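You operate a simulated robot arm through the tools that you are given. There is no shell and no other tool.

You run a simulated two-armed robot. Do the job below in one go: nothing can be reset, and whatever is moved stays where it is left.

JOB
Wipe up the spill on the work top surface with the cream cloth and put it back.

The check looks at the end state, three seconds after you hand in, the way a careful person would. Anything else that was tipped, shoved, dropped, spilled or broken makes it a failure. Flat cloth is picked up by pressing the open fingertips on it (5 to 10 N) and closing them slowly along it; thin cloth reads only 2 to 8 mm in the jaws.

ROBOT AND FRAMES
Two 6-joint arms with two-finger grippers on one trunk, on a base that drives. Base frame: it is fixed to the floor where the robot stands at the start and does not move with it; the origin is under the middle of the robot, x ahead of it, y to its left, z up. Lengths are in mm, angles in degrees, forces in N, time in s.
The left shoulder is at the start at [30, 178, 888], the right one opposite. With the tool pointing down near the work surface each hand reaches from about 100 to 840 mm from the robot's upright axis, wherever it stands, measured 20 degrees to its own side. Places, roughly: cream cloth [-250, 3250, 750]. Payload 2.54 kg a hand.
The TCP of each hand is the grasp point between the finger pads, 30 mm short of the fingertips. In the tool frame z runs along the fingers and y along their closing line. Largest opening 116 mm; the body of the gripper starts 95 mm behind the TCP.
Orientation is told as [roll, pitch, yaw] about the base's x, y, z axes, in that order, counted from this pose: with the fingers straight down and closing along the base's y, the tool's x points along the base's -x, its y along +y and its z along -z.

CONTROLS
- The arms move only by the tool nudge_tool. It takes "left_deltas", "right_deltas" or both (then of equal length, played together; a hand with none holds still); each is a list of rows, each a list of 7 numbers: the gripper command, from -1 (shut) to 1 (fully open), values between in proportion, then the shift along the tool's x, y, z in cm, then the turn, a rotation vector about the tool's x, y, z in degrees. In form: [[grip, x, y, z, ax, ay, az], ...]. A call has 1 to 20 rows; each row is the pose to reach, as a shift and turn from the pose commanded when the call began, along the tool's axes at that moment. A row lasts 0.2 s, in which the tool goes at most 50 mm and 8.6 degrees; a call with a longer step from one row to the next is refused whole, and so is a gripper value outside its range. Where a pose cannot be reached the arm comes as near as it can. A force on the tool above 40 N (or 10 N above the force at the start of the call, whichever is more), or a blocked arm, ends the call early, and 0.2 s more pass. The fingers move at their own pace (about 153 mm/s each) and stop on an object; they squeeze with about 37 N. The grip force told is the motor's: it shows also when the fingers shut on nothing. Time passes only in rows, and 0.2 s behind the last, so rows that repeat a pose let the fingers close. The reply holds the time, the measured pose of the TCP, the force on the tool along the base axes, the opening and the grip force, in the units named above and with some noise, with the torque about the TCP (base axes, N m) and any sound that the robot's microphone picked up.
- Cameras (640 x 400 px; columns grow to the right, rows downward): "scene" is now at [50.8, 11.2, 1615.2]; the picture's right is [0.13, -0.99, 0.00], its down [-0.70, -0.09, -0.71] and it looks along [0.70, 0.10, -0.70] (base axes); focal length 254 px, centre (320, 200). "left" rides on the left gripper at [69, 15, -122] in its tool frame; the picture's right is [-0.21, 0.98, 0.00], its down [-0.83, -0.18, -0.53] and it looks along [-0.52, -0.11, 0.85] (tool axes); focal length 251 px, centre (320, 200). "right" rides on the right gripper at [69, -15, -122] in its tool frame; the picture's right is [0.21, 0.98, 0.00], its down [-0.83, 0.18, -0.53] and it looks along [-0.52, 0.11, 0.85] (tool axes); focal length 251 px, centre (320, 200). There is no depth. A picture from a camera that has moved, and an enlarged one, comes with that camera's place and axes in the base frame and with its lens.
- grab_frame(camera): a new picture of that camera. No time passes.
- slide_trunk(by): slides the trunk up (or, below 0, down) by that many mm; the arms and the scene camera ride with it, the base frame stays. It gives what a move gives, with no picture.
- steer(legs): drives the robot by 1 to 6 legs, each [ahead, left, turn to the left] in mm, mm and degrees, along the robot's own axes; the way and the turn of a leg run together, so that a leg with both is an arc; at most 1500 mm and 180 degrees a leg. The arms and the cameras ride along, it lands a little off, and it stops where it bumps. It gives what a move gives.
- head_to(pan, tilt): turns the head with the scene camera to pan (to the left, within 143 degrees either way) and tilt (down, from -29 to 69), counted from straight ahead of the robot. It gives what a move gives.
- close_up(camera, box): a new picture of the part [left, top, right, bottom] of that camera's present view, enlarged. No time passes.
- close_job(): hands the job in; it is judged then, once.

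Places have to be worked out from the pictures, the camera data and where the tool is seen. Open the grippers and draw the arms clear of the work before you hand the job in, unless the task says otherwise.

The tools are called as name(argument=value, ...) on one line, values as JSON. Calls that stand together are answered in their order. nudge_tool: Moves the arms, as the interface text tells. Its arguments: {"type":"object","properties":{"left_deltas":{"type":"array"},"right_deltas":{"type":"array"}},"required":[]} The other tools are called the same way: slide_trunk (by) slides the trunk up or down; steer (legs) drives the base; head_to (pan, tilt) turns the head that bears the scene camera; grab_frame (camera) takes a picture; close_up (camera, box) takes an enlarged picture of a part of a camera's view; close_job () hands the job in.

At the start:

```text
clock: 0.0
left_tcp_pos: [464.5, 242.5, 1078.3]
left_tcp_rot: [0.0, 0.1, 0.0]
left_force: [-0.3, 0.3, -0.2]
left_ft_torque: [0.04, 0.02, 0.02]
left_gripper_width: 116.3
left_grip_force: 0.1
right_tcp_pos: [560.0, -185.1, 1030.6]
right_tcp_rot: [0.1, 0.0, 0.0]
right_force: [-0.1, 1.4, 0.4]
right_ft_torque: [0.01, 0.01, 0.02]
right_gripper_width: 116.0
right_grip_force: 0.0
trunk travel left (down, up): [-100.0, 440.0]
robot x, y, heading: [-1.0, 1.3, 0.2]
head pan, tilt: [7.8, 44.7]
```

scene: 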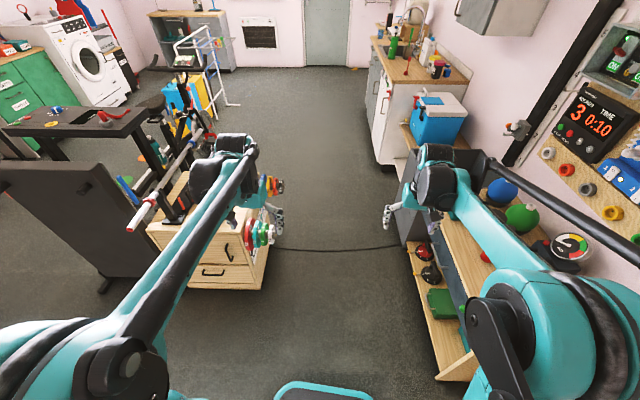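
right: 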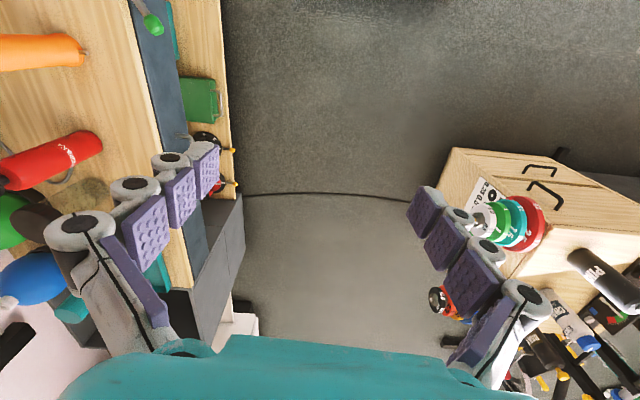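
left: 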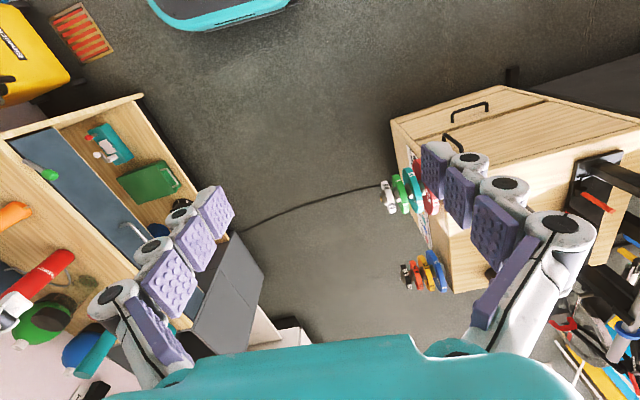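

The opening pictures show a cluttered room; the cloth is said to be about 3.2 m to my left. I turn the head to the left to see the way there and the work top.

head_to(pan=90, tilt=25)

grab_frame(camera="scene")

```text
clock: 1.6
left_tcp_pos: [465.3, 241.2, 1077.3]
left_tcp_rot: [0.0, 0.0, 0.1]
left_force: [-0.1, -0.3, 1.6]
left_ft_torque: [0.0, 0.03, 0.0]
left_gripper_width: 115.8
left_grip_force: 0.1
right_tcp_pos: [559.7, -184.3, 1030.5]
right_tcp_rot: [-0.1, -0.1, 0.0]
right_force: [0.6, -0.1, -0.6]
right_ft_torque: [0.01, -0.01, -0.02]
right_gripper_width: 115.7
right_grip_force: 0.0
trunk travel left (down, up): [-100.0, 440.0]
robot x, y, heading: [1.3, 0.2, 0.1]
head pan, tilt: [90.0, 25.0]
```

```text
taken
camera scene: at [-30.0, 92.4, 1645.3], right [1.0, 0.0, 0.0], down [0.0, -0.42, -0.91], along [0.0, 0.91, -0.42], focal length 254 px, centre (320, 200)
```

scene: 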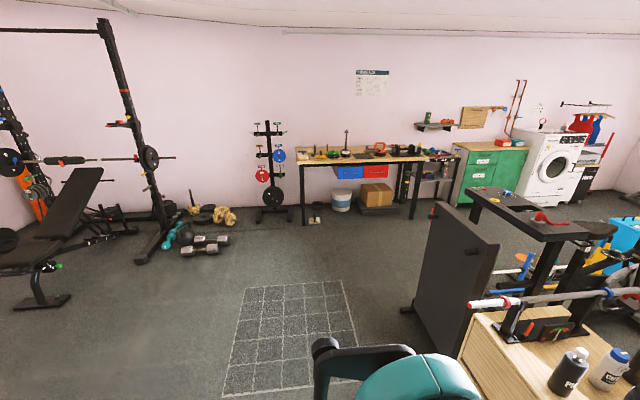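

The workbench stands at the far wall with many tools on it. I enlarge it.

close_up(camera="scene", box=[240, 110, 480, 260])

close_up(camera="scene", box=[290, 130, 386, 190])

```text
2.67 times, centred on (360, 185) of scene
camera zoom: at [-30.0, 92.4, 1645.3], right [1.0, 0.0, 0.0], down [0.0, -0.42, -0.91], along [0.0, 0.91, -0.42], focal length 678 px, centre (213, 240)
```

zoom: 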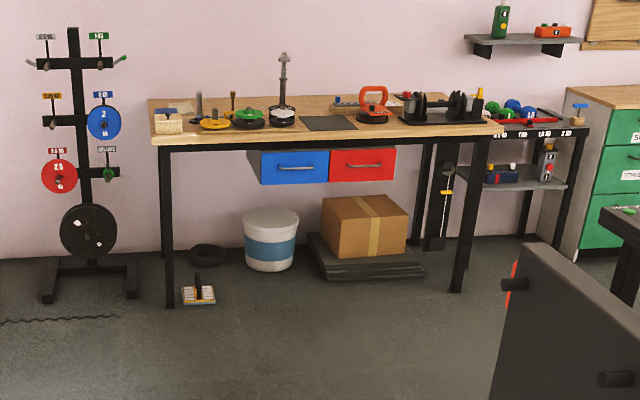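

```text
6.67 times, centred on (338, 160) of scene
camera zoom: at [-30.0, 92.4, 1645.3], right [1.0, 0.0, 0.0], down [0.0, -0.42, -0.91], along [0.0, 0.91, -0.42], focal length 1694 px, centre (200, 467)
```

zoom: 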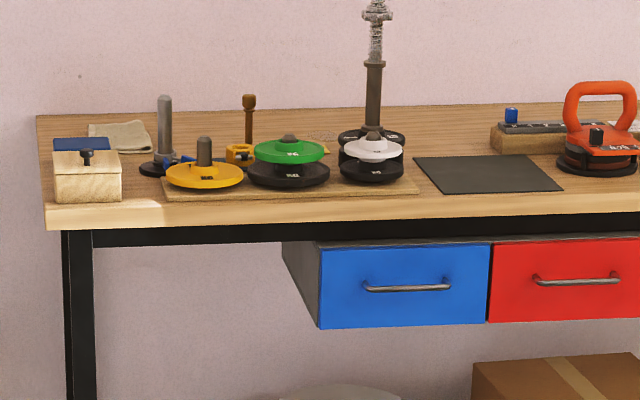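

The bench stands at about y 2850–3500 with the surface near z 840; the cloth lies at its back left behind a wooden box, and there's something like a spill between the discs. I look around for obstacles before turning.

head_to(pan=50, tilt=45)

grab_frame(camera="scene")

head_to(pan=120, tilt=40)

grab_frame(camera="scene")

head_to(pan=-60, tilt=45)

grab_frame(camera="scene")

head_to(pan=-135, tilt=40)

grab_frame(camera="scene")

```text
clock: 2.6
left_tcp_pos: [465.0, 242.1, 1077.8]
left_tcp_rot: [0.0, 0.0, 0.0]
left_force: [0.5, 0.1, -0.1]
left_ft_torque: [-0.04, 0.02, 0.01]
left_gripper_width: 116.0
left_grip_force: 0.1
right_tcp_pos: [562.2, -184.2, 1030.3]
right_tcp_rot: [0.0, 0.0, 0.1]
right_force: [0.3, 0.1, -1.2]
right_ft_torque: [-0.04, 0.01, 0.02]
right_gripper_width: 116.3
right_grip_force: 0.0
trunk travel left (down, up): [-100.0, 440.0]
robot x, y, heading: [3.9, -0.3, 0.2]
head pan, tilt: [50.0, 45.0]
```

```text
taken
camera scene: at [22.2, 62.6, 1614.7], right [0.77, -0.64, 0.0], down [-0.45, -0.54, -0.71], along [0.45, 0.54, -0.71], focal length 254 px, centre (320, 200)
```

scene: 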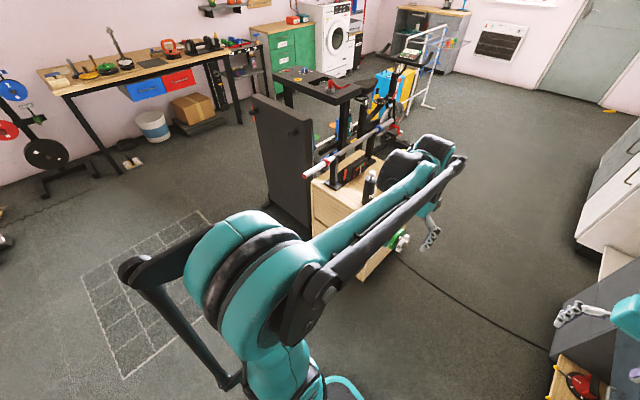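

```text
clock: 4.0
left_tcp_pos: [464.3, 241.3, 1077.2]
left_tcp_rot: [0.0, 0.0, -0.1]
left_force: [-0.1, -0.1, -0.1]
left_ft_torque: [-0.03, -0.01, 0.01]
left_gripper_width: 116.2
left_grip_force: 0.1
right_tcp_pos: [561.7, -185.5, 1030.6]
right_tcp_rot: [0.1, 0.0, 0.0]
right_force: [-0.1, 0.6, -0.4]
right_ft_torque: [-0.01, 0.0, -0.03]
right_gripper_width: 116.1
right_grip_force: 0.0
trunk travel left (down, up): [-100.0, 440.0]
robot x, y, heading: [4.5, 2.7, -0.0]
head pan, tilt: [120.0, 40.0]
```

```text
taken
camera scene: at [-72.5, 73.9, 1622.0], right [0.87, 0.5, 0.0], down [0.32, -0.56, -0.77], along [-0.38, 0.66, -0.64], focal length 254 px, centre (320, 200)
```

scene: 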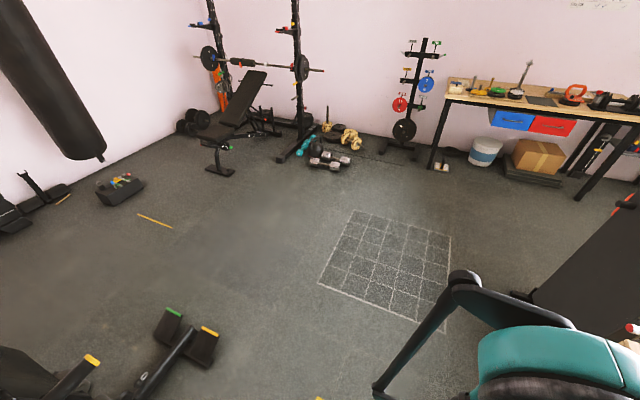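

```text
clock: 6.7
left_tcp_pos: [464.5, 241.3, 1077.8]
left_tcp_rot: [0.1, 0.0, 0.0]
left_force: [-0.5, -0.7, 0.1]
left_ft_torque: [0.01, 0.02, 0.04]
left_gripper_width: 116.0
left_grip_force: 0.0
right_tcp_pos: [560.8, -184.7, 1030.8]
right_tcp_rot: [0.0, 0.0, -0.1]
right_force: [-0.7, 0.9, -1.0]
right_ft_torque: [-0.02, -0.02, -0.03]
right_gripper_width: 116.0
right_grip_force: 0.2
trunk travel left (down, up): [-100.0, 440.0]
robot x, y, heading: [1.9, -0.9, -0.1]
head pan, tilt: [-60.0, 45.0]
```

```text
taken
camera scene: at [10.7, -70.2, 1614.7], right [-0.87, -0.5, 0.0], down [-0.35, 0.61, -0.71], along [0.35, -0.61, -0.71], focal length 254 px, centre (320, 200)
```

scene: 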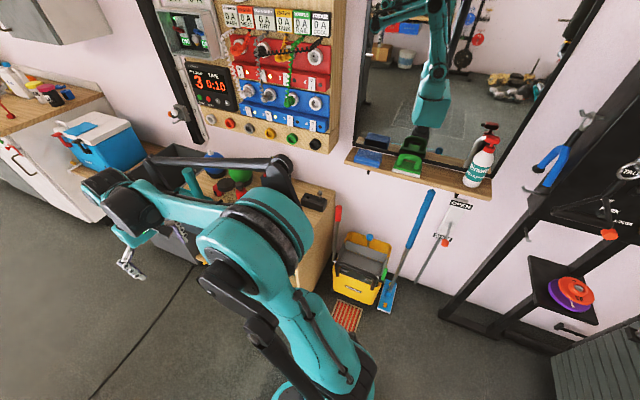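

```text
clock: 8.2
left_tcp_pos: [465.0, 240.7, 1077.1]
left_tcp_rot: [-0.1, 0.0, 0.0]
left_force: [0.2, -0.4, -0.8]
left_ft_torque: [-0.03, -0.02, -0.01]
left_gripper_width: 116.1
left_grip_force: 0.0
right_tcp_pos: [561.6, -185.2, 1030.7]
right_tcp_rot: [0.0, 0.0, 0.0]
right_force: [-1.5, -0.4, -1.4]
right_ft_torque: [-0.04, 0.01, -0.01]
right_gripper_width: 115.9
right_grip_force: 0.0
trunk travel left (down, up): [-100.0, 440.0]
robot x, y, heading: [-4.3, 0.3, 0.2]
head pan, tilt: [-135.0, 40.0]
```

```text
taken
camera scene: at [-90.1, -60.0, 1622.0], right [-0.71, 0.71, 0.0], down [0.45, 0.45, -0.77], along [-0.54, -0.54, -0.64], focal length 254 px, centre (320, 200)
```

scene: 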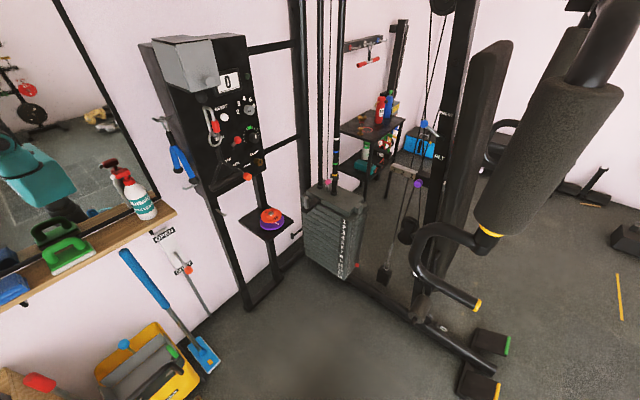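

The way toward the bench is open (barbell end and black panel stay right of x≈600, the dumbbells left of x≈-1300). I turn 90° left in place first and then look ahead.

steer(legs=[[0, 0, 90]])

head_to(pan=0, tilt=35)

grab_frame(camera="scene")

```text
clock: 12.3
left_tcp_pos: [-226.2, 472.8, 1078.8]
left_tcp_rot: [0.0, 0.1, 88.0]
left_force: [0.4, 1.2, -0.4]
left_ft_torque: [-0.01, -0.02, -0.01]
left_gripper_width: 116.4
left_grip_force: 0.0
right_tcp_pos: [201.7, 554.8, 1029.4]
right_tcp_rot: [0.1, -0.1, 88.1]
right_force: [-0.9, -0.3, 0.5]
right_ft_torque: [0.02, -0.01, 0.01]
right_gripper_width: 115.9
right_grip_force: 0.0
trunk travel left (down, up): [-100.0, 440.0]
robot x, y, heading: [-0.8, -0.9, 88.3]
head pan, tilt: [-135.0, 40.0]
```

```text
clock: 14.5
left_tcp_pos: [-225.2, 472.6, 1078.5]
left_tcp_rot: [0.0, 0.0, 88.1]
left_force: [-0.1, 0.5, 0.4]
left_ft_torque: [-0.02, 0.03, -0.02]
left_gripper_width: 115.9
left_grip_force: 0.0
right_tcp_pos: [201.8, 553.9, 1031.1]
right_tcp_rot: [0.0, 0.0, 88.1]
right_force: [0.3, -0.2, 0.0]
right_ft_torque: [-0.01, 0.01, 0.0]
right_gripper_width: 116.0
right_grip_force: 0.1
trunk travel left (down, up): [-100.0, 440.0]
robot x, y, heading: [1.7, 1.4, 87.9]
head pan, tilt: [0.0, 35.0]
```

```text
taken
camera scene: at [1.7, 58.5, 1629.5], right [1.0, -0.03, 0.0], down [-0.02, -0.57, -0.82], along [0.03, 0.82, -0.57], focal length 254 px, centre (320, 200)
```

scene: 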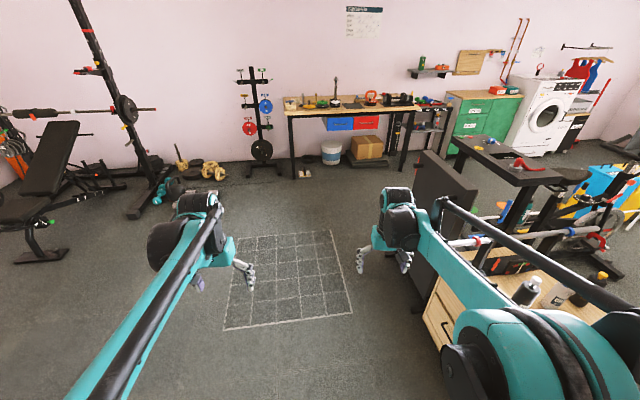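

I'm at heading 88°. The path straight ahead is clear between the dumbbells and the black panel; I drive about 1.5 m ahead with a small shift to the left and correct the heading.

steer(legs=[[1500, 150, 2]])

head_to(pan=0, tilt=30)

grab_frame(camera="scene")

close_up(camera="scene", box=[200, 100, 440, 250])

```text
refused: leg 1 is longer than a leg can be; nothing moved
```

```text
clock: 15.2
left_tcp_pos: [-226.3, 472.2, 1076.7]
left_tcp_rot: [0.0, 0.0, 88.1]
left_force: [0.3, -0.6, 0.1]
left_ft_torque: [0.01, -0.01, 0.01]
left_gripper_width: 116.3
left_grip_force: 0.0
right_tcp_pos: [202.4, 554.3, 1030.0]
right_tcp_rot: [-0.1, 0.1, 88.1]
right_force: [0.5, 0.7, -0.1]
right_ft_torque: [0.03, -0.01, -0.02]
right_gripper_width: 116.0
right_grip_force: 0.0
trunk travel left (down, up): [-100.0, 440.0]
robot x, y, heading: [0.6, 1.0, 88.2]
head pan, tilt: [0.0, 30.0]
```

```text
taken
camera scene: at [1.7, 60.9, 1637.3], right [1.0, -0.03, 0.0], down [-0.02, -0.5, -0.87], along [0.03, 0.87, -0.5], focal length 254 px, centre (320, 200)
```

scene: 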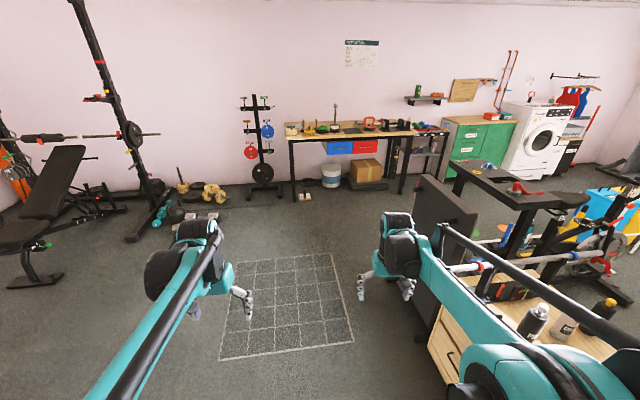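

```text
2.67 times, centred on (320, 175) of scene
camera zoom: at [1.7, 60.9, 1637.3], right [1.0, -0.03, 0.0], down [-0.02, -0.5, -0.87], along [0.03, 0.87, -0.5], focal length 678 px, centre (320, 267)
```

zoom: 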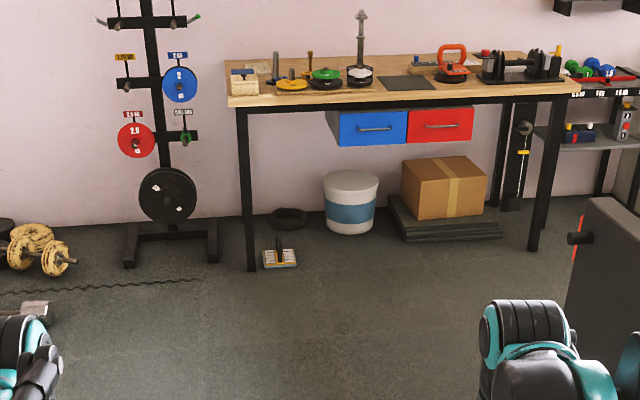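

The leg was slightly over the 1500 mm limit, so nothing moved. I split it into two shorter legs.

steer(legs=[[700, 100, 2], [700, 0, 0]])

grab_frame(camera="scene")

close_up(camera="scene", box=[200, 100, 440, 250])

```text
clock: 22.6
left_tcp_pos: [-322.3, 1893.9, 1077.7]
left_tcp_rot: [-0.1, 0.1, 90.0]
left_force: [-0.4, 0.5, -0.4]
left_ft_torque: [-0.02, 0.0, -0.04]
left_gripper_width: 116.2
left_grip_force: 0.1
right_tcp_pos: [103.7, 1990.0, 1030.2]
right_tcp_rot: [0.1, 0.0, 90.1]
right_force: [0.0, 0.4, -0.2]
right_ft_torque: [0.02, -0.01, 0.0]
right_gripper_width: 115.9
right_grip_force: 0.1
trunk travel left (down, up): [-100.0, 440.0]
robot x, y, heading: [-82.7, 1428.0, 89.9]
head pan, tilt: [0.0, 30.0]
```

```text
taken
camera scene: at [-80.6, 1490.7, 1637.3], right [1.0, 0.0, 0.0], down [0.0, -0.5, -0.87], along [0.0, 0.87, -0.5], focal length 254 px, centre (320, 200)
```

scene: 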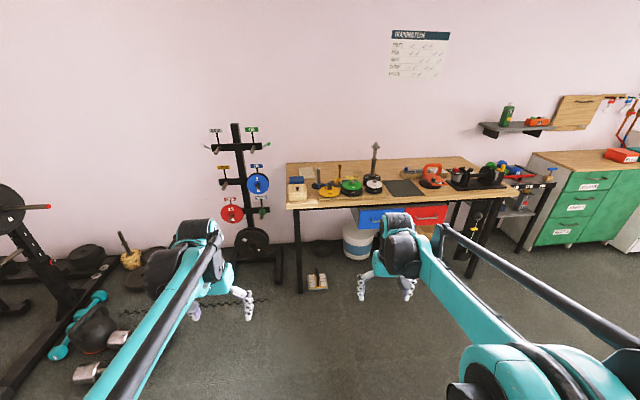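

```text
2.67 times, centred on (320, 175) of scene
camera zoom: at [-80.6, 1490.7, 1637.3], right [1.0, 0.0, 0.0], down [0.0, -0.5, -0.87], along [0.0, 0.87, -0.5], focal length 678 px, centre (320, 267)
```

zoom: 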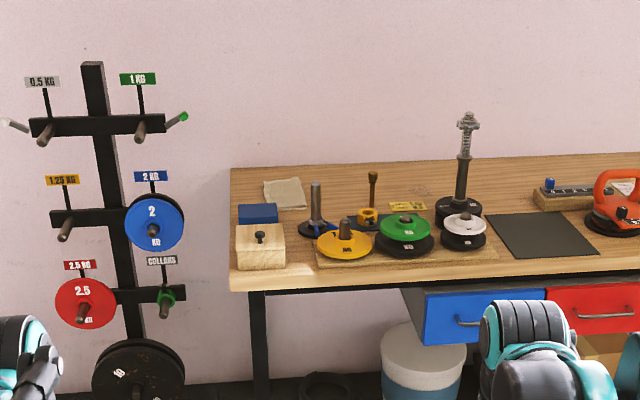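

Heading is now 90° and triangulating two views gives a bench surface near z≈860, front edge y≈2800, left edge x≈-280, cloth around (-180, 3250). I drive closer to see the spill, stopping with the hands short of the bench.

steer(legs=[[550, 0, 0]])

head_to(pan=0, tilt=40)

grab_frame(camera="scene")

close_up(camera="scene", box=[240, 80, 480, 230])

```text
clock: 25.8
left_tcp_pos: [-312.1, 2444.6, 1077.0]
left_tcp_rot: [0.0, -0.1, 89.3]
left_force: [-0.5, 0.4, 0.7]
left_ft_torque: [-0.02, 0.02, -0.02]
left_gripper_width: 115.9
left_grip_force: 0.1
right_tcp_pos: [114.1, 2535.3, 1029.9]
right_tcp_rot: [0.1, 0.1, 89.3]
right_force: [-0.1, 0.5, 0.0]
right_ft_torque: [-0.04, -0.02, 0.02]
right_gripper_width: 116.2
right_grip_force: 0.1
trunk travel left (down, up): [-100.0, 440.0]
robot x, y, heading: [-76.3, 1977.8, 89.3]
head pan, tilt: [0.0, 30.0]
```

```text
clock: 26.5
left_tcp_pos: [-313.1, 2444.5, 1076.8]
left_tcp_rot: [0.0, 0.0, 89.4]
left_force: [0.1, -0.1, 0.1]
left_ft_torque: [0.02, -0.02, 0.01]
left_gripper_width: 116.0
left_grip_force: 0.2
right_tcp_pos: [114.2, 2534.8, 1030.6]
right_tcp_rot: [0.1, -0.1, 89.3]
right_force: [0.9, -0.4, 0.1]
right_ft_torque: [-0.02, 0.0, 0.01]
right_gripper_width: 116.1
right_grip_force: 0.0
trunk travel left (down, up): [-100.0, 440.0]
robot x, y, heading: [-75.5, 1972.9, 89.0]
head pan, tilt: [0.0, 40.0]
```

```text
taken
camera scene: at [-76.3, 2031.9, 1622.0], right [1.0, -0.01, 0.0], down [-0.01, -0.64, -0.77], along [0.01, 0.77, -0.64], focal length 254 px, centre (320, 200)
```

scene: 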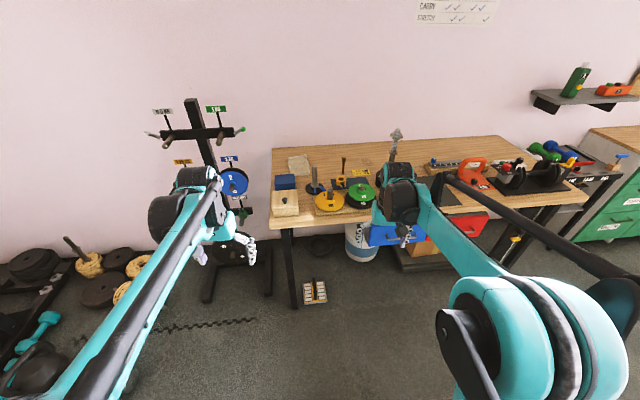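

```text
2.67 times, centred on (360, 155) of scene
camera zoom: at [-76.3, 2031.9, 1622.0], right [1.0, -0.01, 0.0], down [-0.01, -0.64, -0.77], along [0.01, 0.77, -0.64], focal length 678 px, centre (213, 320)
```

zoom: 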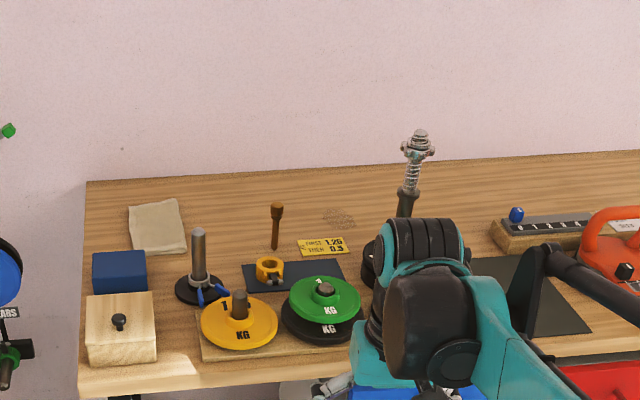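

I can now see the cloth flat at about (-180, 3243) and a brown crumb-like spill at about (208, 3281), behind a yellow card and left of a tall handle post. I raise the trunk 200 mm so the hands clear everything and draw the left hand back.

slide_trunk(by=200)

nudge_tool(left_deltas=[[1, 4, 0, 0, 0, 0, 0], [1, 8, 0, 0, 0, 0, 0], [1, 12, 0, 0, 0, 0, 0], [1, 16, 0, 0, 0, 0, 0]])

grab_frame(camera="scene")

grab_frame(camera="right")

```text
clock: 28.7
left_tcp_pos: [-312.3, 2444.7, 1277.1]
left_tcp_rot: [0.0, 0.0, 89.3]
left_force: [0.7, -0.4, 0.5]
left_ft_torque: [0.0, 0.01, 0.0]
left_gripper_width: 115.9
left_grip_force: 0.0
right_tcp_pos: [114.3, 2535.2, 1229.9]
right_tcp_rot: [0.1, 0.1, 89.4]
right_force: [-1.0, 1.2, 0.1]
right_ft_torque: [-0.01, 0.01, 0.01]
right_gripper_width: 115.9
right_grip_force: 0.1
trunk travel left (down, up): [-300.0, 240.0]
robot x, y, heading: [-76.3, 1978.9, 89.3]
head pan, tilt: [0.0, 40.0]
```

```text
clock: 29.7
left_tcp_pos: [-315.3, 2280.4, 1278.0]
left_tcp_rot: [0.0, -0.1, 89.3]
left_force: [-0.1, -0.4, 0.1]
left_ft_torque: [0.05, 0.02, -0.03]
left_gripper_width: 115.9
left_grip_force: 0.0
right_tcp_pos: [115.3, 2531.8, 1230.6]
right_tcp_rot: [0.0, -0.1, 89.3]
right_force: [0.1, -1.0, -0.1]
right_ft_torque: [0.09, 0.02, -0.01]
right_gripper_width: 115.9
right_grip_force: 0.0
trunk travel left (down, up): [-300.0, 240.0]
robot x, y, heading: [-76.1, 1979.9, 89.3]
head pan, tilt: [0.0, 40.0]
```

```text
taken
camera scene: at [-75.8, 2028.7, 1822.1], right [1.0, -0.01, 0.0], down [-0.01, -0.64, -0.77], along [0.01, 0.77, -0.64], focal length 254 px, centre (320, 200)
```

scene: 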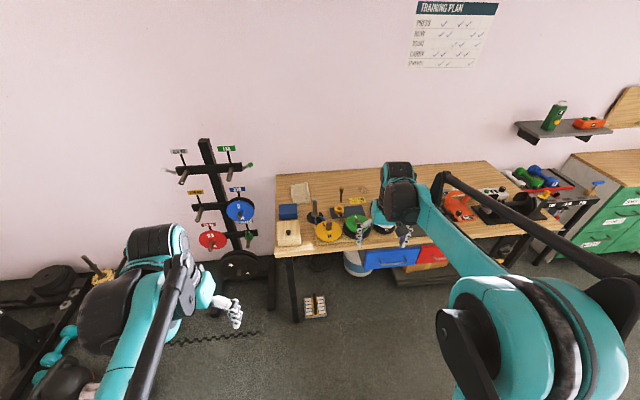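

```text
taken
camera right: at [130.4, 2463.8, 1353.9], right [-0.98, -0.2, 0.0], down [-0.17, 0.83, 0.54], along [-0.11, 0.52, -0.84], focal length 251 px, centre (320, 200)
```

right: 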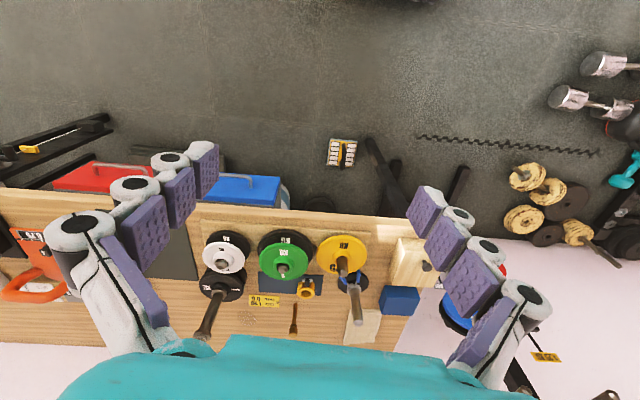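

The wrist view confirms the cloth at about (-186, 3261) and the crumbs at about (211, 3282) on a surface near z 859. I drive on to about (-170, 2480), so that the right shoulder sits midway between cloth and spill.

steer(legs=[[500, 95, 0.7]])

head_to(pan=-10, tilt=55)

grab_frame(camera="scene")

grab_frame(camera="right")

```text
clock: 32.6
left_tcp_pos: [-413.2, 2777.9, 1276.3]
left_tcp_rot: [0.0, 0.0, 90.3]
left_force: [-0.1, -0.1, -1.1]
left_ft_torque: [-0.01, 0.0, 0.01]
left_gripper_width: 116.1
left_grip_force: 0.1
right_tcp_pos: [11.5, 3037.4, 1229.7]
right_tcp_rot: [-0.1, 0.0, 90.4]
right_force: [-0.2, 0.1, 0.0]
right_ft_torque: [-0.01, 0.04, 0.01]
right_gripper_width: 115.8
right_grip_force: 0.1
trunk travel left (down, up): [-300.0, 240.0]
robot x, y, heading: [-166.3, 2481.6, 90.5]
head pan, tilt: [0.0, 40.0]
```

```text
clock: 33.4
left_tcp_pos: [-412.4, 2778.0, 1276.4]
left_tcp_rot: [0.0, -0.1, 90.5]
left_force: [0.3, 0.0, 0.4]
left_ft_torque: [0.01, 0.01, 0.02]
left_gripper_width: 116.1
left_grip_force: 0.0
right_tcp_pos: [12.6, 3037.1, 1231.0]
right_tcp_rot: [0.0, -0.1, 90.3]
right_force: [-0.5, -0.7, -0.1]
right_ft_torque: [0.0, 0.03, -0.03]
right_gripper_width: 116.3
right_grip_force: 0.0
trunk travel left (down, up): [-300.0, 240.0]
robot x, y, heading: [-172.6, 2474.0, 90.2]
head pan, tilt: [-10.0, 55.0]
```

```text
taken
camera scene: at [-157.0, 2517.5, 1801.3], right [0.99, -0.17, 0.0], down [-0.14, -0.81, -0.57], along [0.1, 0.57, -0.82], focal length 254 px, centre (320, 200)
```

scene: 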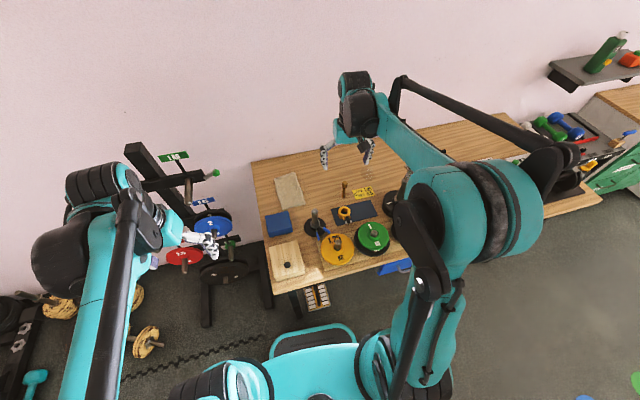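

```text
taken
camera right: at [28.1, 2969.7, 1353.1], right [-0.98, -0.22, 0.0], down [-0.19, 0.82, 0.53], along [-0.12, 0.52, -0.85], focal length 251 px, centre (320, 200)
```

right: 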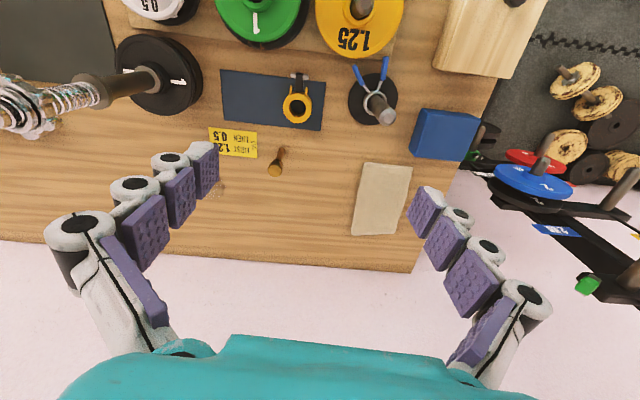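

The hand now hovers over the bench: the cloth's corners come out near (-108,3162), (-212,3144), (-257,3330), (-145,3356), i.e. about 105×190 mm, centre about (-180, 3248). I enlarge the spill area and the cloth.

close_up(camera="right", box=[120, 60, 440, 260])

close_up(camera="scene", box=[250, 130, 426, 240])

grab_frame(camera="left")

```text
2.00 times, centred on (280, 160) of right
camera zoom: at [28.1, 2969.7, 1353.1], right [-0.98, -0.22, 0.0], down [-0.19, 0.82, 0.53], along [-0.12, 0.52, -0.85], focal length 503 px, centre (400, 280)
```

zoom: 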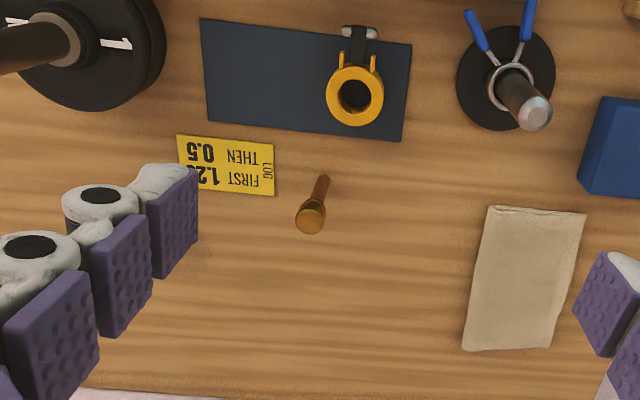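

```text
3.64 times, centred on (338, 185) of scene
camera zoom: at [-157.0, 2517.5, 1801.3], right [0.99, -0.17, 0.0], down [-0.14, -0.81, -0.57], along [0.1, 0.57, -0.82], focal length 924 px, centre (254, 254)
```

zoom: 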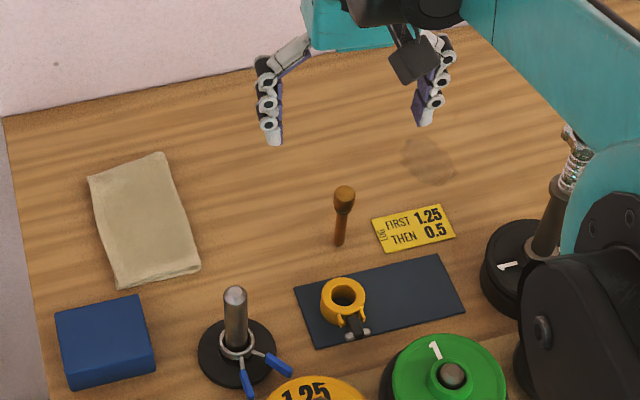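

```text
taken
camera left: at [-427.0, 2707.6, 1399.3], right [-0.98, 0.21, 0.0], down [0.18, 0.83, 0.53], along [0.11, 0.52, -0.85], focal length 251 px, centre (320, 200)
```

left: 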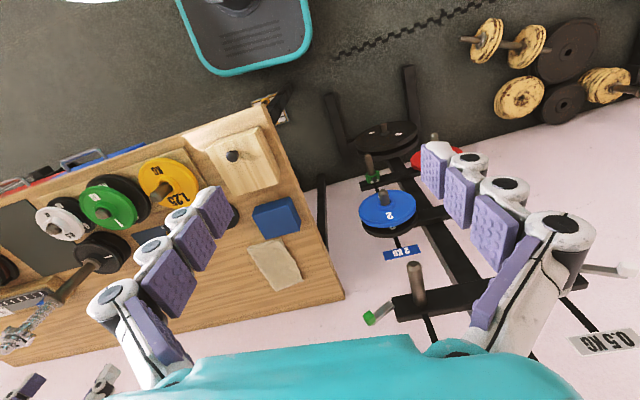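

The stain is about (186–240, 3240–3320). The right arm's elbow swings outward over the tall post (≈(255,3070), top ≈1150), so I'll use the left arm, whose elbow stays clear to the left. First I draw the right hand back and up.

nudge_tool(right_deltas=[[1, 4, 0, -1, 0, 0, 0], [1, 8, 0, -2, 0, 0, 0], [1, 12, 0, -3, 0, 0, 0], [1, 16, 0, -4, 0, 0, 0], [1, 20, 0, -5, 0, 0, 0], [1, 24, 0, -6, 0, 0, 0]])

grab_frame(camera="scene")

head_to(pan=0, tilt=69)

grab_frame(camera="scene")

```text
clock: 34.8
left_tcp_pos: [-413.3, 2776.3, 1278.7]
left_tcp_rot: [0.0, -0.2, 90.4]
left_force: [0.3, -0.1, -0.5]
left_ft_torque: [0.07, 0.0, -0.02]
left_gripper_width: 116.0
left_grip_force: 0.2
right_tcp_pos: [14.4, 2793.5, 1289.5]
right_tcp_rot: [0.0, 0.0, 90.4]
right_force: [0.2, -0.6, 0.5]
right_ft_torque: [0.04, -0.03, -0.01]
right_gripper_width: 116.0
right_grip_force: 0.1
trunk travel left (down, up): [-300.0, 240.0]
robot x, y, heading: [-168.7, 2482.4, 90.4]
head pan, tilt: [-10.0, 55.0]
```

```text
taken
camera scene: at [-157.0, 2514.5, 1801.3], right [0.99, -0.17, 0.0], down [-0.14, -0.81, -0.57], along [0.1, 0.57, -0.82], focal length 254 px, centre (320, 200)
```

scene: 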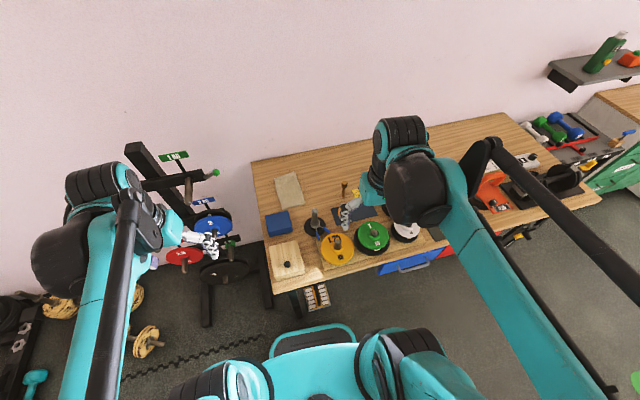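

```text
clock: 35.6
left_tcp_pos: [-412.8, 2778.9, 1277.3]
left_tcp_rot: [0.0, -0.1, 90.3]
left_force: [-0.7, 0.5, 0.3]
left_ft_torque: [0.0, -0.02, 0.0]
left_gripper_width: 115.8
left_grip_force: 0.1
right_tcp_pos: [15.6, 2797.1, 1289.1]
right_tcp_rot: [0.0, 0.1, 90.4]
right_force: [0.1, -0.2, -0.1]
right_ft_torque: [0.0, -0.01, -0.01]
right_gripper_width: 116.2
right_grip_force: 0.1
trunk travel left (down, up): [-300.0, 240.0]
robot x, y, heading: [-170.3, 2478.8, 90.3]
head pan, tilt: [0.0, 68.8]
```

```text
taken
camera scene: at [-169.4, 2503.1, 1785.9], right [1.0, 0.01, 0.0], down [0.01, -0.93, -0.36], along [0.0, 0.36, -0.93], focal length 254 px, centre (320, 200)
```

scene: 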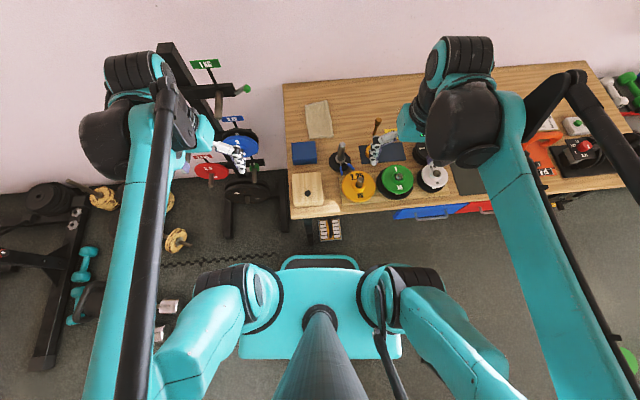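

The floor in front of the bench is clear and the base front stands about 90 mm short of the bench. I strafe 400 mm right and 55 mm ahead, to about (230, 2535).

steer(legs=[[0, -400, -0.3], [50, 0, 0]])

grab_frame(camera="scene")

grab_frame(camera="left")

```text
clock: 38.6
left_tcp_pos: [-14.9, 2830.5, 1276.2]
left_tcp_rot: [0.0, 0.0, 90.3]
left_force: [0.1, 0.8, -0.6]
left_ft_torque: [-0.06, -0.01, 0.0]
left_gripper_width: 115.8
left_grip_force: 0.1
right_tcp_pos: [412.4, 2847.5, 1289.0]
right_tcp_rot: [0.1, -0.1, 90.3]
right_force: [0.9, 0.6, -0.1]
right_ft_torque: [-0.02, -0.02, 0.03]
right_gripper_width: 115.7
right_grip_force: 0.0
trunk travel left (down, up): [-300.0, 240.0]
robot x, y, heading: [230.7, 2528.9, 90.5]
head pan, tilt: [0.0, 68.8]
```

```text
taken
camera scene: at [228.6, 2555.1, 1785.8], right [1.0, 0.0, 0.0], down [0.0, -0.93, -0.36], along [0.0, 0.36, -0.93], focal length 254 px, centre (320, 200)
```

scene: 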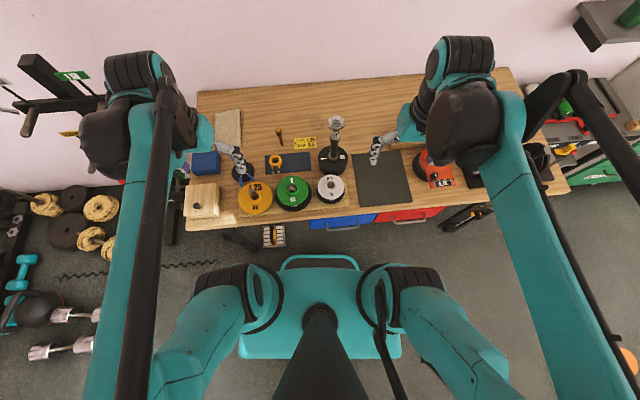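

```text
taken
camera left: at [-28.7, 2760.7, 1399.1], right [-0.98, 0.21, 0.0], down [0.18, 0.83, 0.53], along [0.11, 0.52, -0.85], focal length 251 px, centre (320, 200)
```

left: 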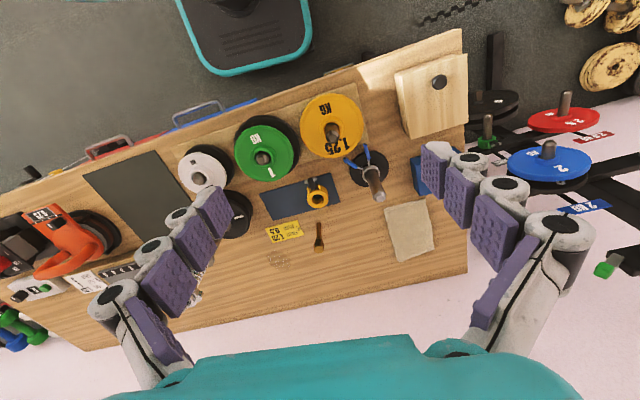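

Standing at (230, 2529). I enlarge the spill and the cloth in both views.

close_up(camera="scene", box=[190, 75, 366, 185])

close_up(camera="left", box=[230, 170, 454, 310])

```text
3.64 times, centred on (278, 130) of scene
camera zoom: at [228.6, 2555.1, 1785.8], right [1.0, 0.0, 0.0], down [0.0, -0.93, -0.36], along [0.0, 0.36, -0.93], focal length 924 px, centre (473, 454)
```

zoom: 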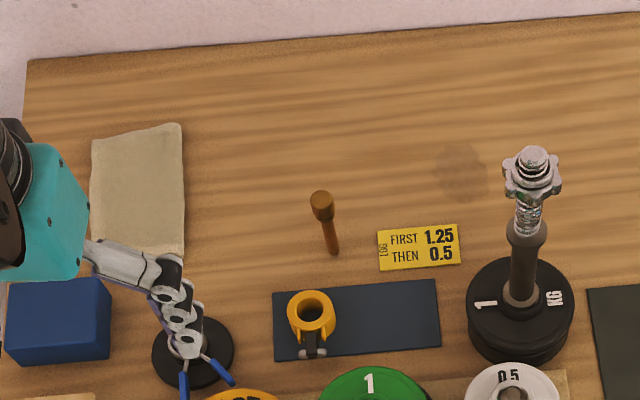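

```text
2.86 times, centred on (342, 240) of left
camera zoom: at [-28.7, 2760.7, 1399.1], right [-0.98, 0.21, 0.0], down [0.18, 0.83, 0.53], along [0.11, 0.52, -0.85], focal length 718 px, centre (257, 86)
```

zoom: 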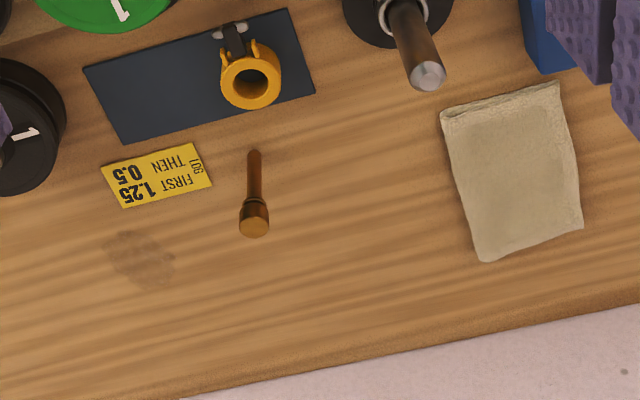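

Refined: spill centre about (212, 3281), roughly 62×84 mm; a yellow card ends at y≈3205 just in front of it; a slim standing peg at (66, 3172); cloth axis tilted about 8° with centre (-179, 3247). I bring the left hand high over the near third of the cloth, turning it so the fingers close along the cloth's length.

nudge_tool(left_deltas=[[1, -3.3, 1.3, 0, 0, 0, 6.8], [0.9, -6.6, 2.6, 0, 0, 0, 13.7], [0.8, -9.8, 4.0, 0, 0, 0, 20.5], [0.7, -13.1, 5.3, 0, 0, 0, 27.3], [0.6, -16.4, 6.6, 0, 0, 0, 34.2], [0.5, -19.7, 7.9, 0, 0, 0, 41.0], [0.4, -22.9, 9.2, 0, 0, 0, 47.8], [0.3, -26.2, 10.5, 0, 0, 0, 54.7], [0.2, -29.5, 11.9, 0, 0, 0, 61.5], [0.2, -32.8, 13.2, 0, 0, 0, 68.3], [0.2, -36.0, 14.5, 0, 0, 0, 75.2], [0.2, -39.3, 15.8, 0, 0, 0, 82.0]])

grab_frame(camera="left")

grab_frame(camera="scene")

```text
clock: 41.2
left_tcp_pos: [-176.1, 3222.8, 1276.3]
left_tcp_rot: [0.0, 0.0, 8.2]
left_force: [0.7, 0.3, -0.6]
left_ft_torque: [-0.08, -0.02, -0.01]
left_gripper_width: 69.7
left_grip_force: 0.0
right_tcp_pos: [411.1, 2849.2, 1288.2]
right_tcp_rot: [-0.2, 0.1, 90.3]
right_force: [0.5, -0.1, 0.0]
right_ft_torque: [-0.04, -0.02, 0.01]
right_gripper_width: 116.0
right_grip_force: 0.0
trunk travel left (down, up): [-300.0, 240.0]
robot x, y, heading: [225.4, 2529.3, 90.4]
head pan, tilt: [0.0, 68.8]
```

```text
taken
camera left: at [-246.6, 3226.7, 1398.4], right [0.07, 1.0, 0.0], down [0.84, -0.06, 0.53], along [0.53, -0.04, -0.85], focal length 251 px, centre (320, 200)
```

left: 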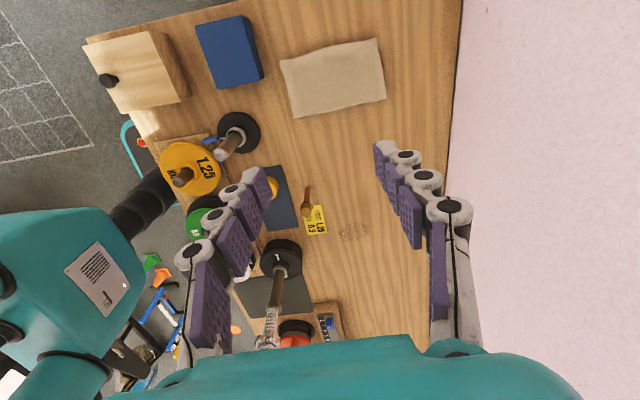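

```text
taken
camera scene: at [227.0, 2556.8, 1785.7], right [1.0, 0.01, 0.0], down [0.01, -0.93, -0.36], along [0.0, 0.36, -0.93], focal length 254 px, centre (320, 200)
```

scene: 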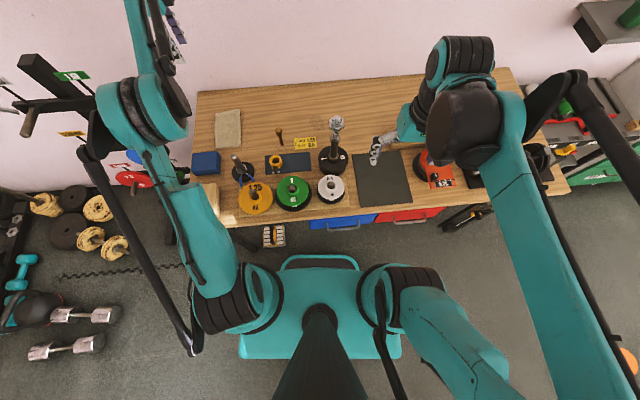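

The hand is centred over the intended grip point (-177, 3223) with the cloth seen at corners (-115,3161), (-220,3149), (-246,3329), (-143,3354). I descend to about 40 mm above the surface.

nudge_tool(left_deltas=[[0.2, 0, 0, 4.5, 0, 0, 0], [0.2, 0, 0, 9, 0, 0, 0], [0.2, 0, 0, 13.5, 0, 0, 0], [0.2, 0, 0, 18, 0, 0, 0], [0.2, 0, 0, 22.5, 0, 0, 0], [0.2, 0, 0, 27, 0, 0, 0], [0.2, 0, 0, 31, 0, 0, 0], [0.2, 0, 0, 34.6, 0, 0, 0]])

grab_frame(camera="left")

grab_frame(camera="scene")

```text
clock: 43.0
left_tcp_pos: [-172.8, 3222.2, 930.7]
left_tcp_rot: [0.0, 0.0, 8.3]
left_force: [0.8, 0.6, -0.5]
left_ft_torque: [0.02, 0.0, 0.02]
left_gripper_width: 69.5
left_grip_force: 0.0
right_tcp_pos: [412.8, 2848.3, 1289.8]
right_tcp_rot: [0.1, 0.0, 90.3]
right_force: [-0.3, 0.4, 0.2]
right_ft_torque: [-0.02, -0.05, 0.02]
right_gripper_width: 115.9
right_grip_force: 0.1
trunk travel left (down, up): [-300.0, 240.0]
robot x, y, heading: [229.9, 2531.3, 90.3]
head pan, tilt: [0.0, 68.8]
```

```text
taken
camera left: at [-243.1, 3227.5, 1053.3], right [0.07, 1.0, 0.0], down [0.84, -0.06, 0.53], along [0.53, -0.04, -0.85], focal length 251 px, centre (320, 200)
```

left: 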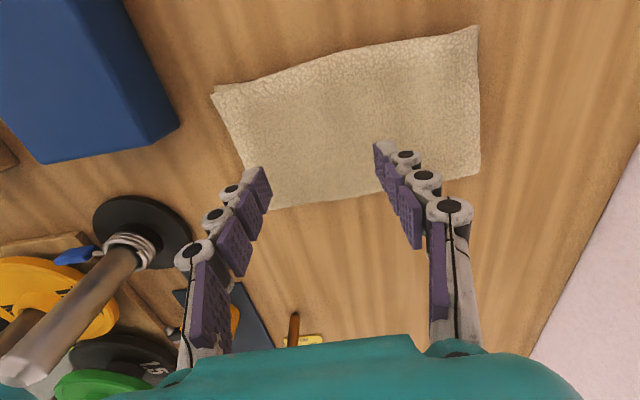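

```text
taken
camera scene: at [227.7, 2555.1, 1785.8], right [1.0, 0.0, 0.0], down [0.0, -0.93, -0.36], along [0.0, 0.36, -0.93], focal length 254 px, centre (320, 200)
```

scene: 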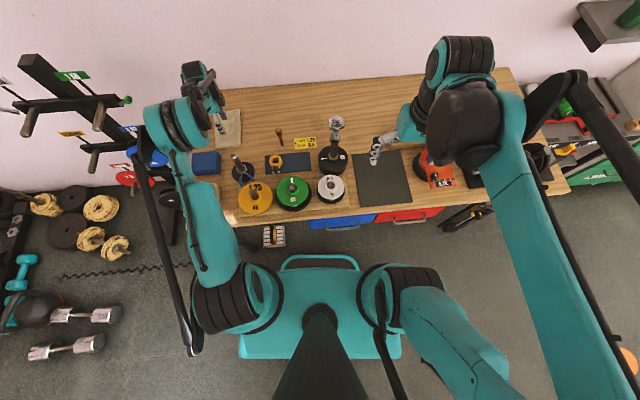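

The fingers straddle the near part of the cloth as planned, about 40 mm above it. I lower slowly and watch the force.

nudge_tool(left_deltas=[[0.2, 0, 0, 1.2, 0, 0, 0], [0.2, 0, 0, 2.2, 0, 0, 0], [0.2, 0, 0, 3.0, 0, 0, 0], [0.2, 0, 0, 3.4, 0, 0, 0], [0.2, 0, 0, 3.4, 0, 0, 0]])

grab_frame(camera="left")

```text
clock: 44.2
left_tcp_pos: [-175.1, 3222.8, 899.2]
left_tcp_rot: [0.0, 0.1, 8.3]
left_force: [-0.1, -0.1, -0.3]
left_ft_torque: [0.02, 0.04, 0.0]
left_gripper_width: 69.7
left_grip_force: 0.1
right_tcp_pos: [411.7, 2846.6, 1287.6]
right_tcp_rot: [0.0, -0.1, 90.3]
right_force: [0.4, -0.1, 0.1]
right_ft_torque: [-0.03, 0.0, 0.0]
right_gripper_width: 116.1
right_grip_force: 0.0
trunk travel left (down, up): [-300.0, 240.0]
robot x, y, heading: [229.1, 2528.6, 90.5]
head pan, tilt: [0.0, 68.8]
```

```text
taken
camera left: at [-244.6, 3226.5, 1020.5], right [0.07, 1.0, 0.0], down [0.84, -0.06, 0.53], along [0.53, -0.04, -0.85], focal length 251 px, centre (320, 200)
```

left: 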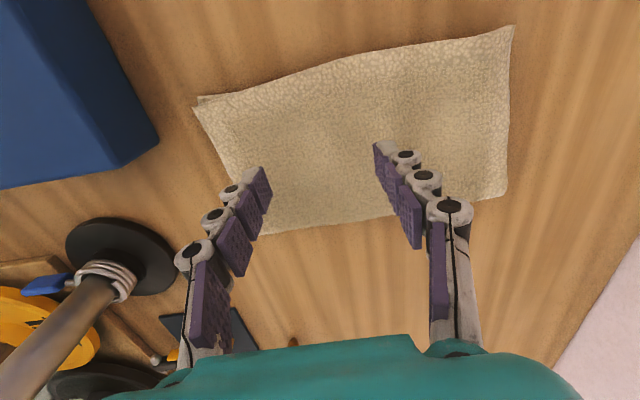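

No contact yet at TCP z≈898. I go down in 2 mm steps.

nudge_tool(left_deltas=[[0.2, 0, 0, 0.2, 0, 0, 0], [0.2, 0, 0, 0.4, 0, 0, 0], [0.2, 0, 0, 0.4, 0, 0, 0]])

```text
clock: 45.0
left_tcp_pos: [-173.2, 3222.5, 894.0]
left_tcp_rot: [0.0, 0.0, 8.2]
left_force: [1.2, 0.0, 0.1]
left_ft_torque: [-0.03, 0.03, -0.05]
left_gripper_width: 69.4
left_grip_force: 0.1
right_tcp_pos: [413.6, 2846.9, 1289.0]
right_tcp_rot: [0.0, 0.1, 90.3]
right_force: [0.8, -0.2, -0.5]
right_ft_torque: [0.01, 0.0, 0.0]
right_gripper_width: 115.9
right_grip_force: 0.0
trunk travel left (down, up): [-300.0, 240.0]
robot x, y, heading: [229.1, 2523.5, 90.4]
head pan, tilt: [0.0, 68.8]
```

Still no force at z≈893; another 4 mm.

nudge_tool(left_deltas=[[0.2, 0, 0, 0.2, 0, 0, 0], [0.2, 0, 0, 0.4, 0, 0, 0], [0.2, 0, 0, 0.4, 0, 0, 0]])

```text
clock: 45.8
left_tcp_pos: [-173.7, 3222.6, 888.7]
left_tcp_rot: [0.0, 0.0, 8.2]
left_force: [-1.0, 0.5, -0.5]
left_ft_torque: [0.04, 0.03, 0.01]
left_gripper_width: 69.4
left_grip_force: 0.1
right_tcp_pos: [412.4, 2846.9, 1289.3]
right_tcp_rot: [0.0, 0.0, 90.3]
right_force: [0.9, -0.3, 0.3]
right_ft_torque: [0.06, 0.0, -0.02]
right_gripper_width: 116.0
right_grip_force: 0.0
trunk travel left (down, up): [-300.0, 240.0]
robot x, y, heading: [233.8, 2524.4, 90.5]
head pan, tilt: [0.0, 68.8]
```

Still free at about 889. I keep stepping down.

nudge_tool(left_deltas=[[0.2, 0, 0, 0.2, 0, 0, 0], [0.2, 0, 0, 0.3, 0, 0, 0], [0.2, 0, 0, 0.3, 0, 0, 0]])

grab_frame(camera="left")

```text
clock: 46.6
left_tcp_pos: [-173.7, 3222.2, 887.0]
left_tcp_rot: [0.0, 0.0, 8.3]
left_force: [0.2, -0.3, 0.5]
left_ft_torque: [0.04, 0.01, -0.02]
left_gripper_width: 69.8
left_grip_force: 0.0
right_tcp_pos: [412.4, 2847.3, 1289.3]
right_tcp_rot: [0.0, 0.0, 90.3]
right_force: [0.3, 0.0, 0.1]
right_ft_torque: [0.03, 0.0, -0.04]
right_gripper_width: 116.1
right_grip_force: 0.2
trunk travel left (down, up): [-300.0, 240.0]
robot x, y, heading: [228.0, 2526.4, 90.2]
head pan, tilt: [0.0, 68.8]
```

```text
taken
camera left: at [-244.2, 3226.7, 1008.5], right [0.07, 1.0, 0.0], down [0.84, -0.06, 0.53], along [0.53, -0.04, -0.85], focal length 251 px, centre (320, 200)
```

left: 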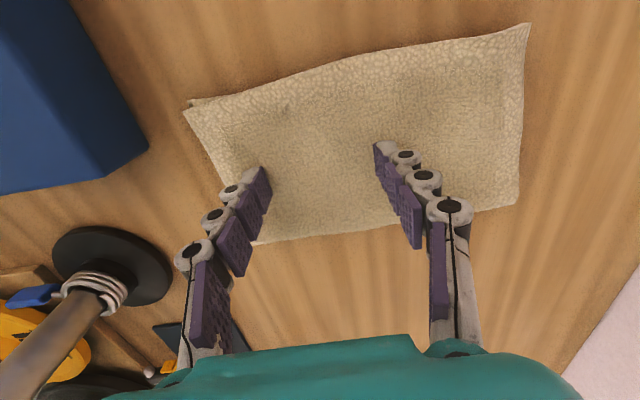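

The cloth dimples slightly but no load yet. I go on in 1–2 mm steps.

nudge_tool(left_deltas=[[0.2, 0, 0, 0.1, 0, 0, 0], [0.2, 0, 0, 0.2, 0, 0, 0], [0.2, 0, 0, 0.2, 0, 0, 0]])

```text
clock: 47.4
left_tcp_pos: [-174.4, 3223.2, 883.0]
left_tcp_rot: [-0.1, 0.1, 8.3]
left_force: [-1.8, -0.2, 2.2]
left_ft_torque: [-0.01, 0.03, 0.03]
left_gripper_width: 69.9
left_grip_force: 0.9
right_tcp_pos: [412.7, 2847.6, 1289.2]
right_tcp_rot: [0.0, 0.0, 90.3]
right_force: [-0.4, -0.4, 0.1]
right_ft_torque: [-0.02, -0.04, 0.02]
right_gripper_width: 116.3
right_grip_force: 0.1
trunk travel left (down, up): [-300.0, 240.0]
robot x, y, heading: [224.6, 2528.2, 90.4]
head pan, tilt: [0.0, 68.8]
```

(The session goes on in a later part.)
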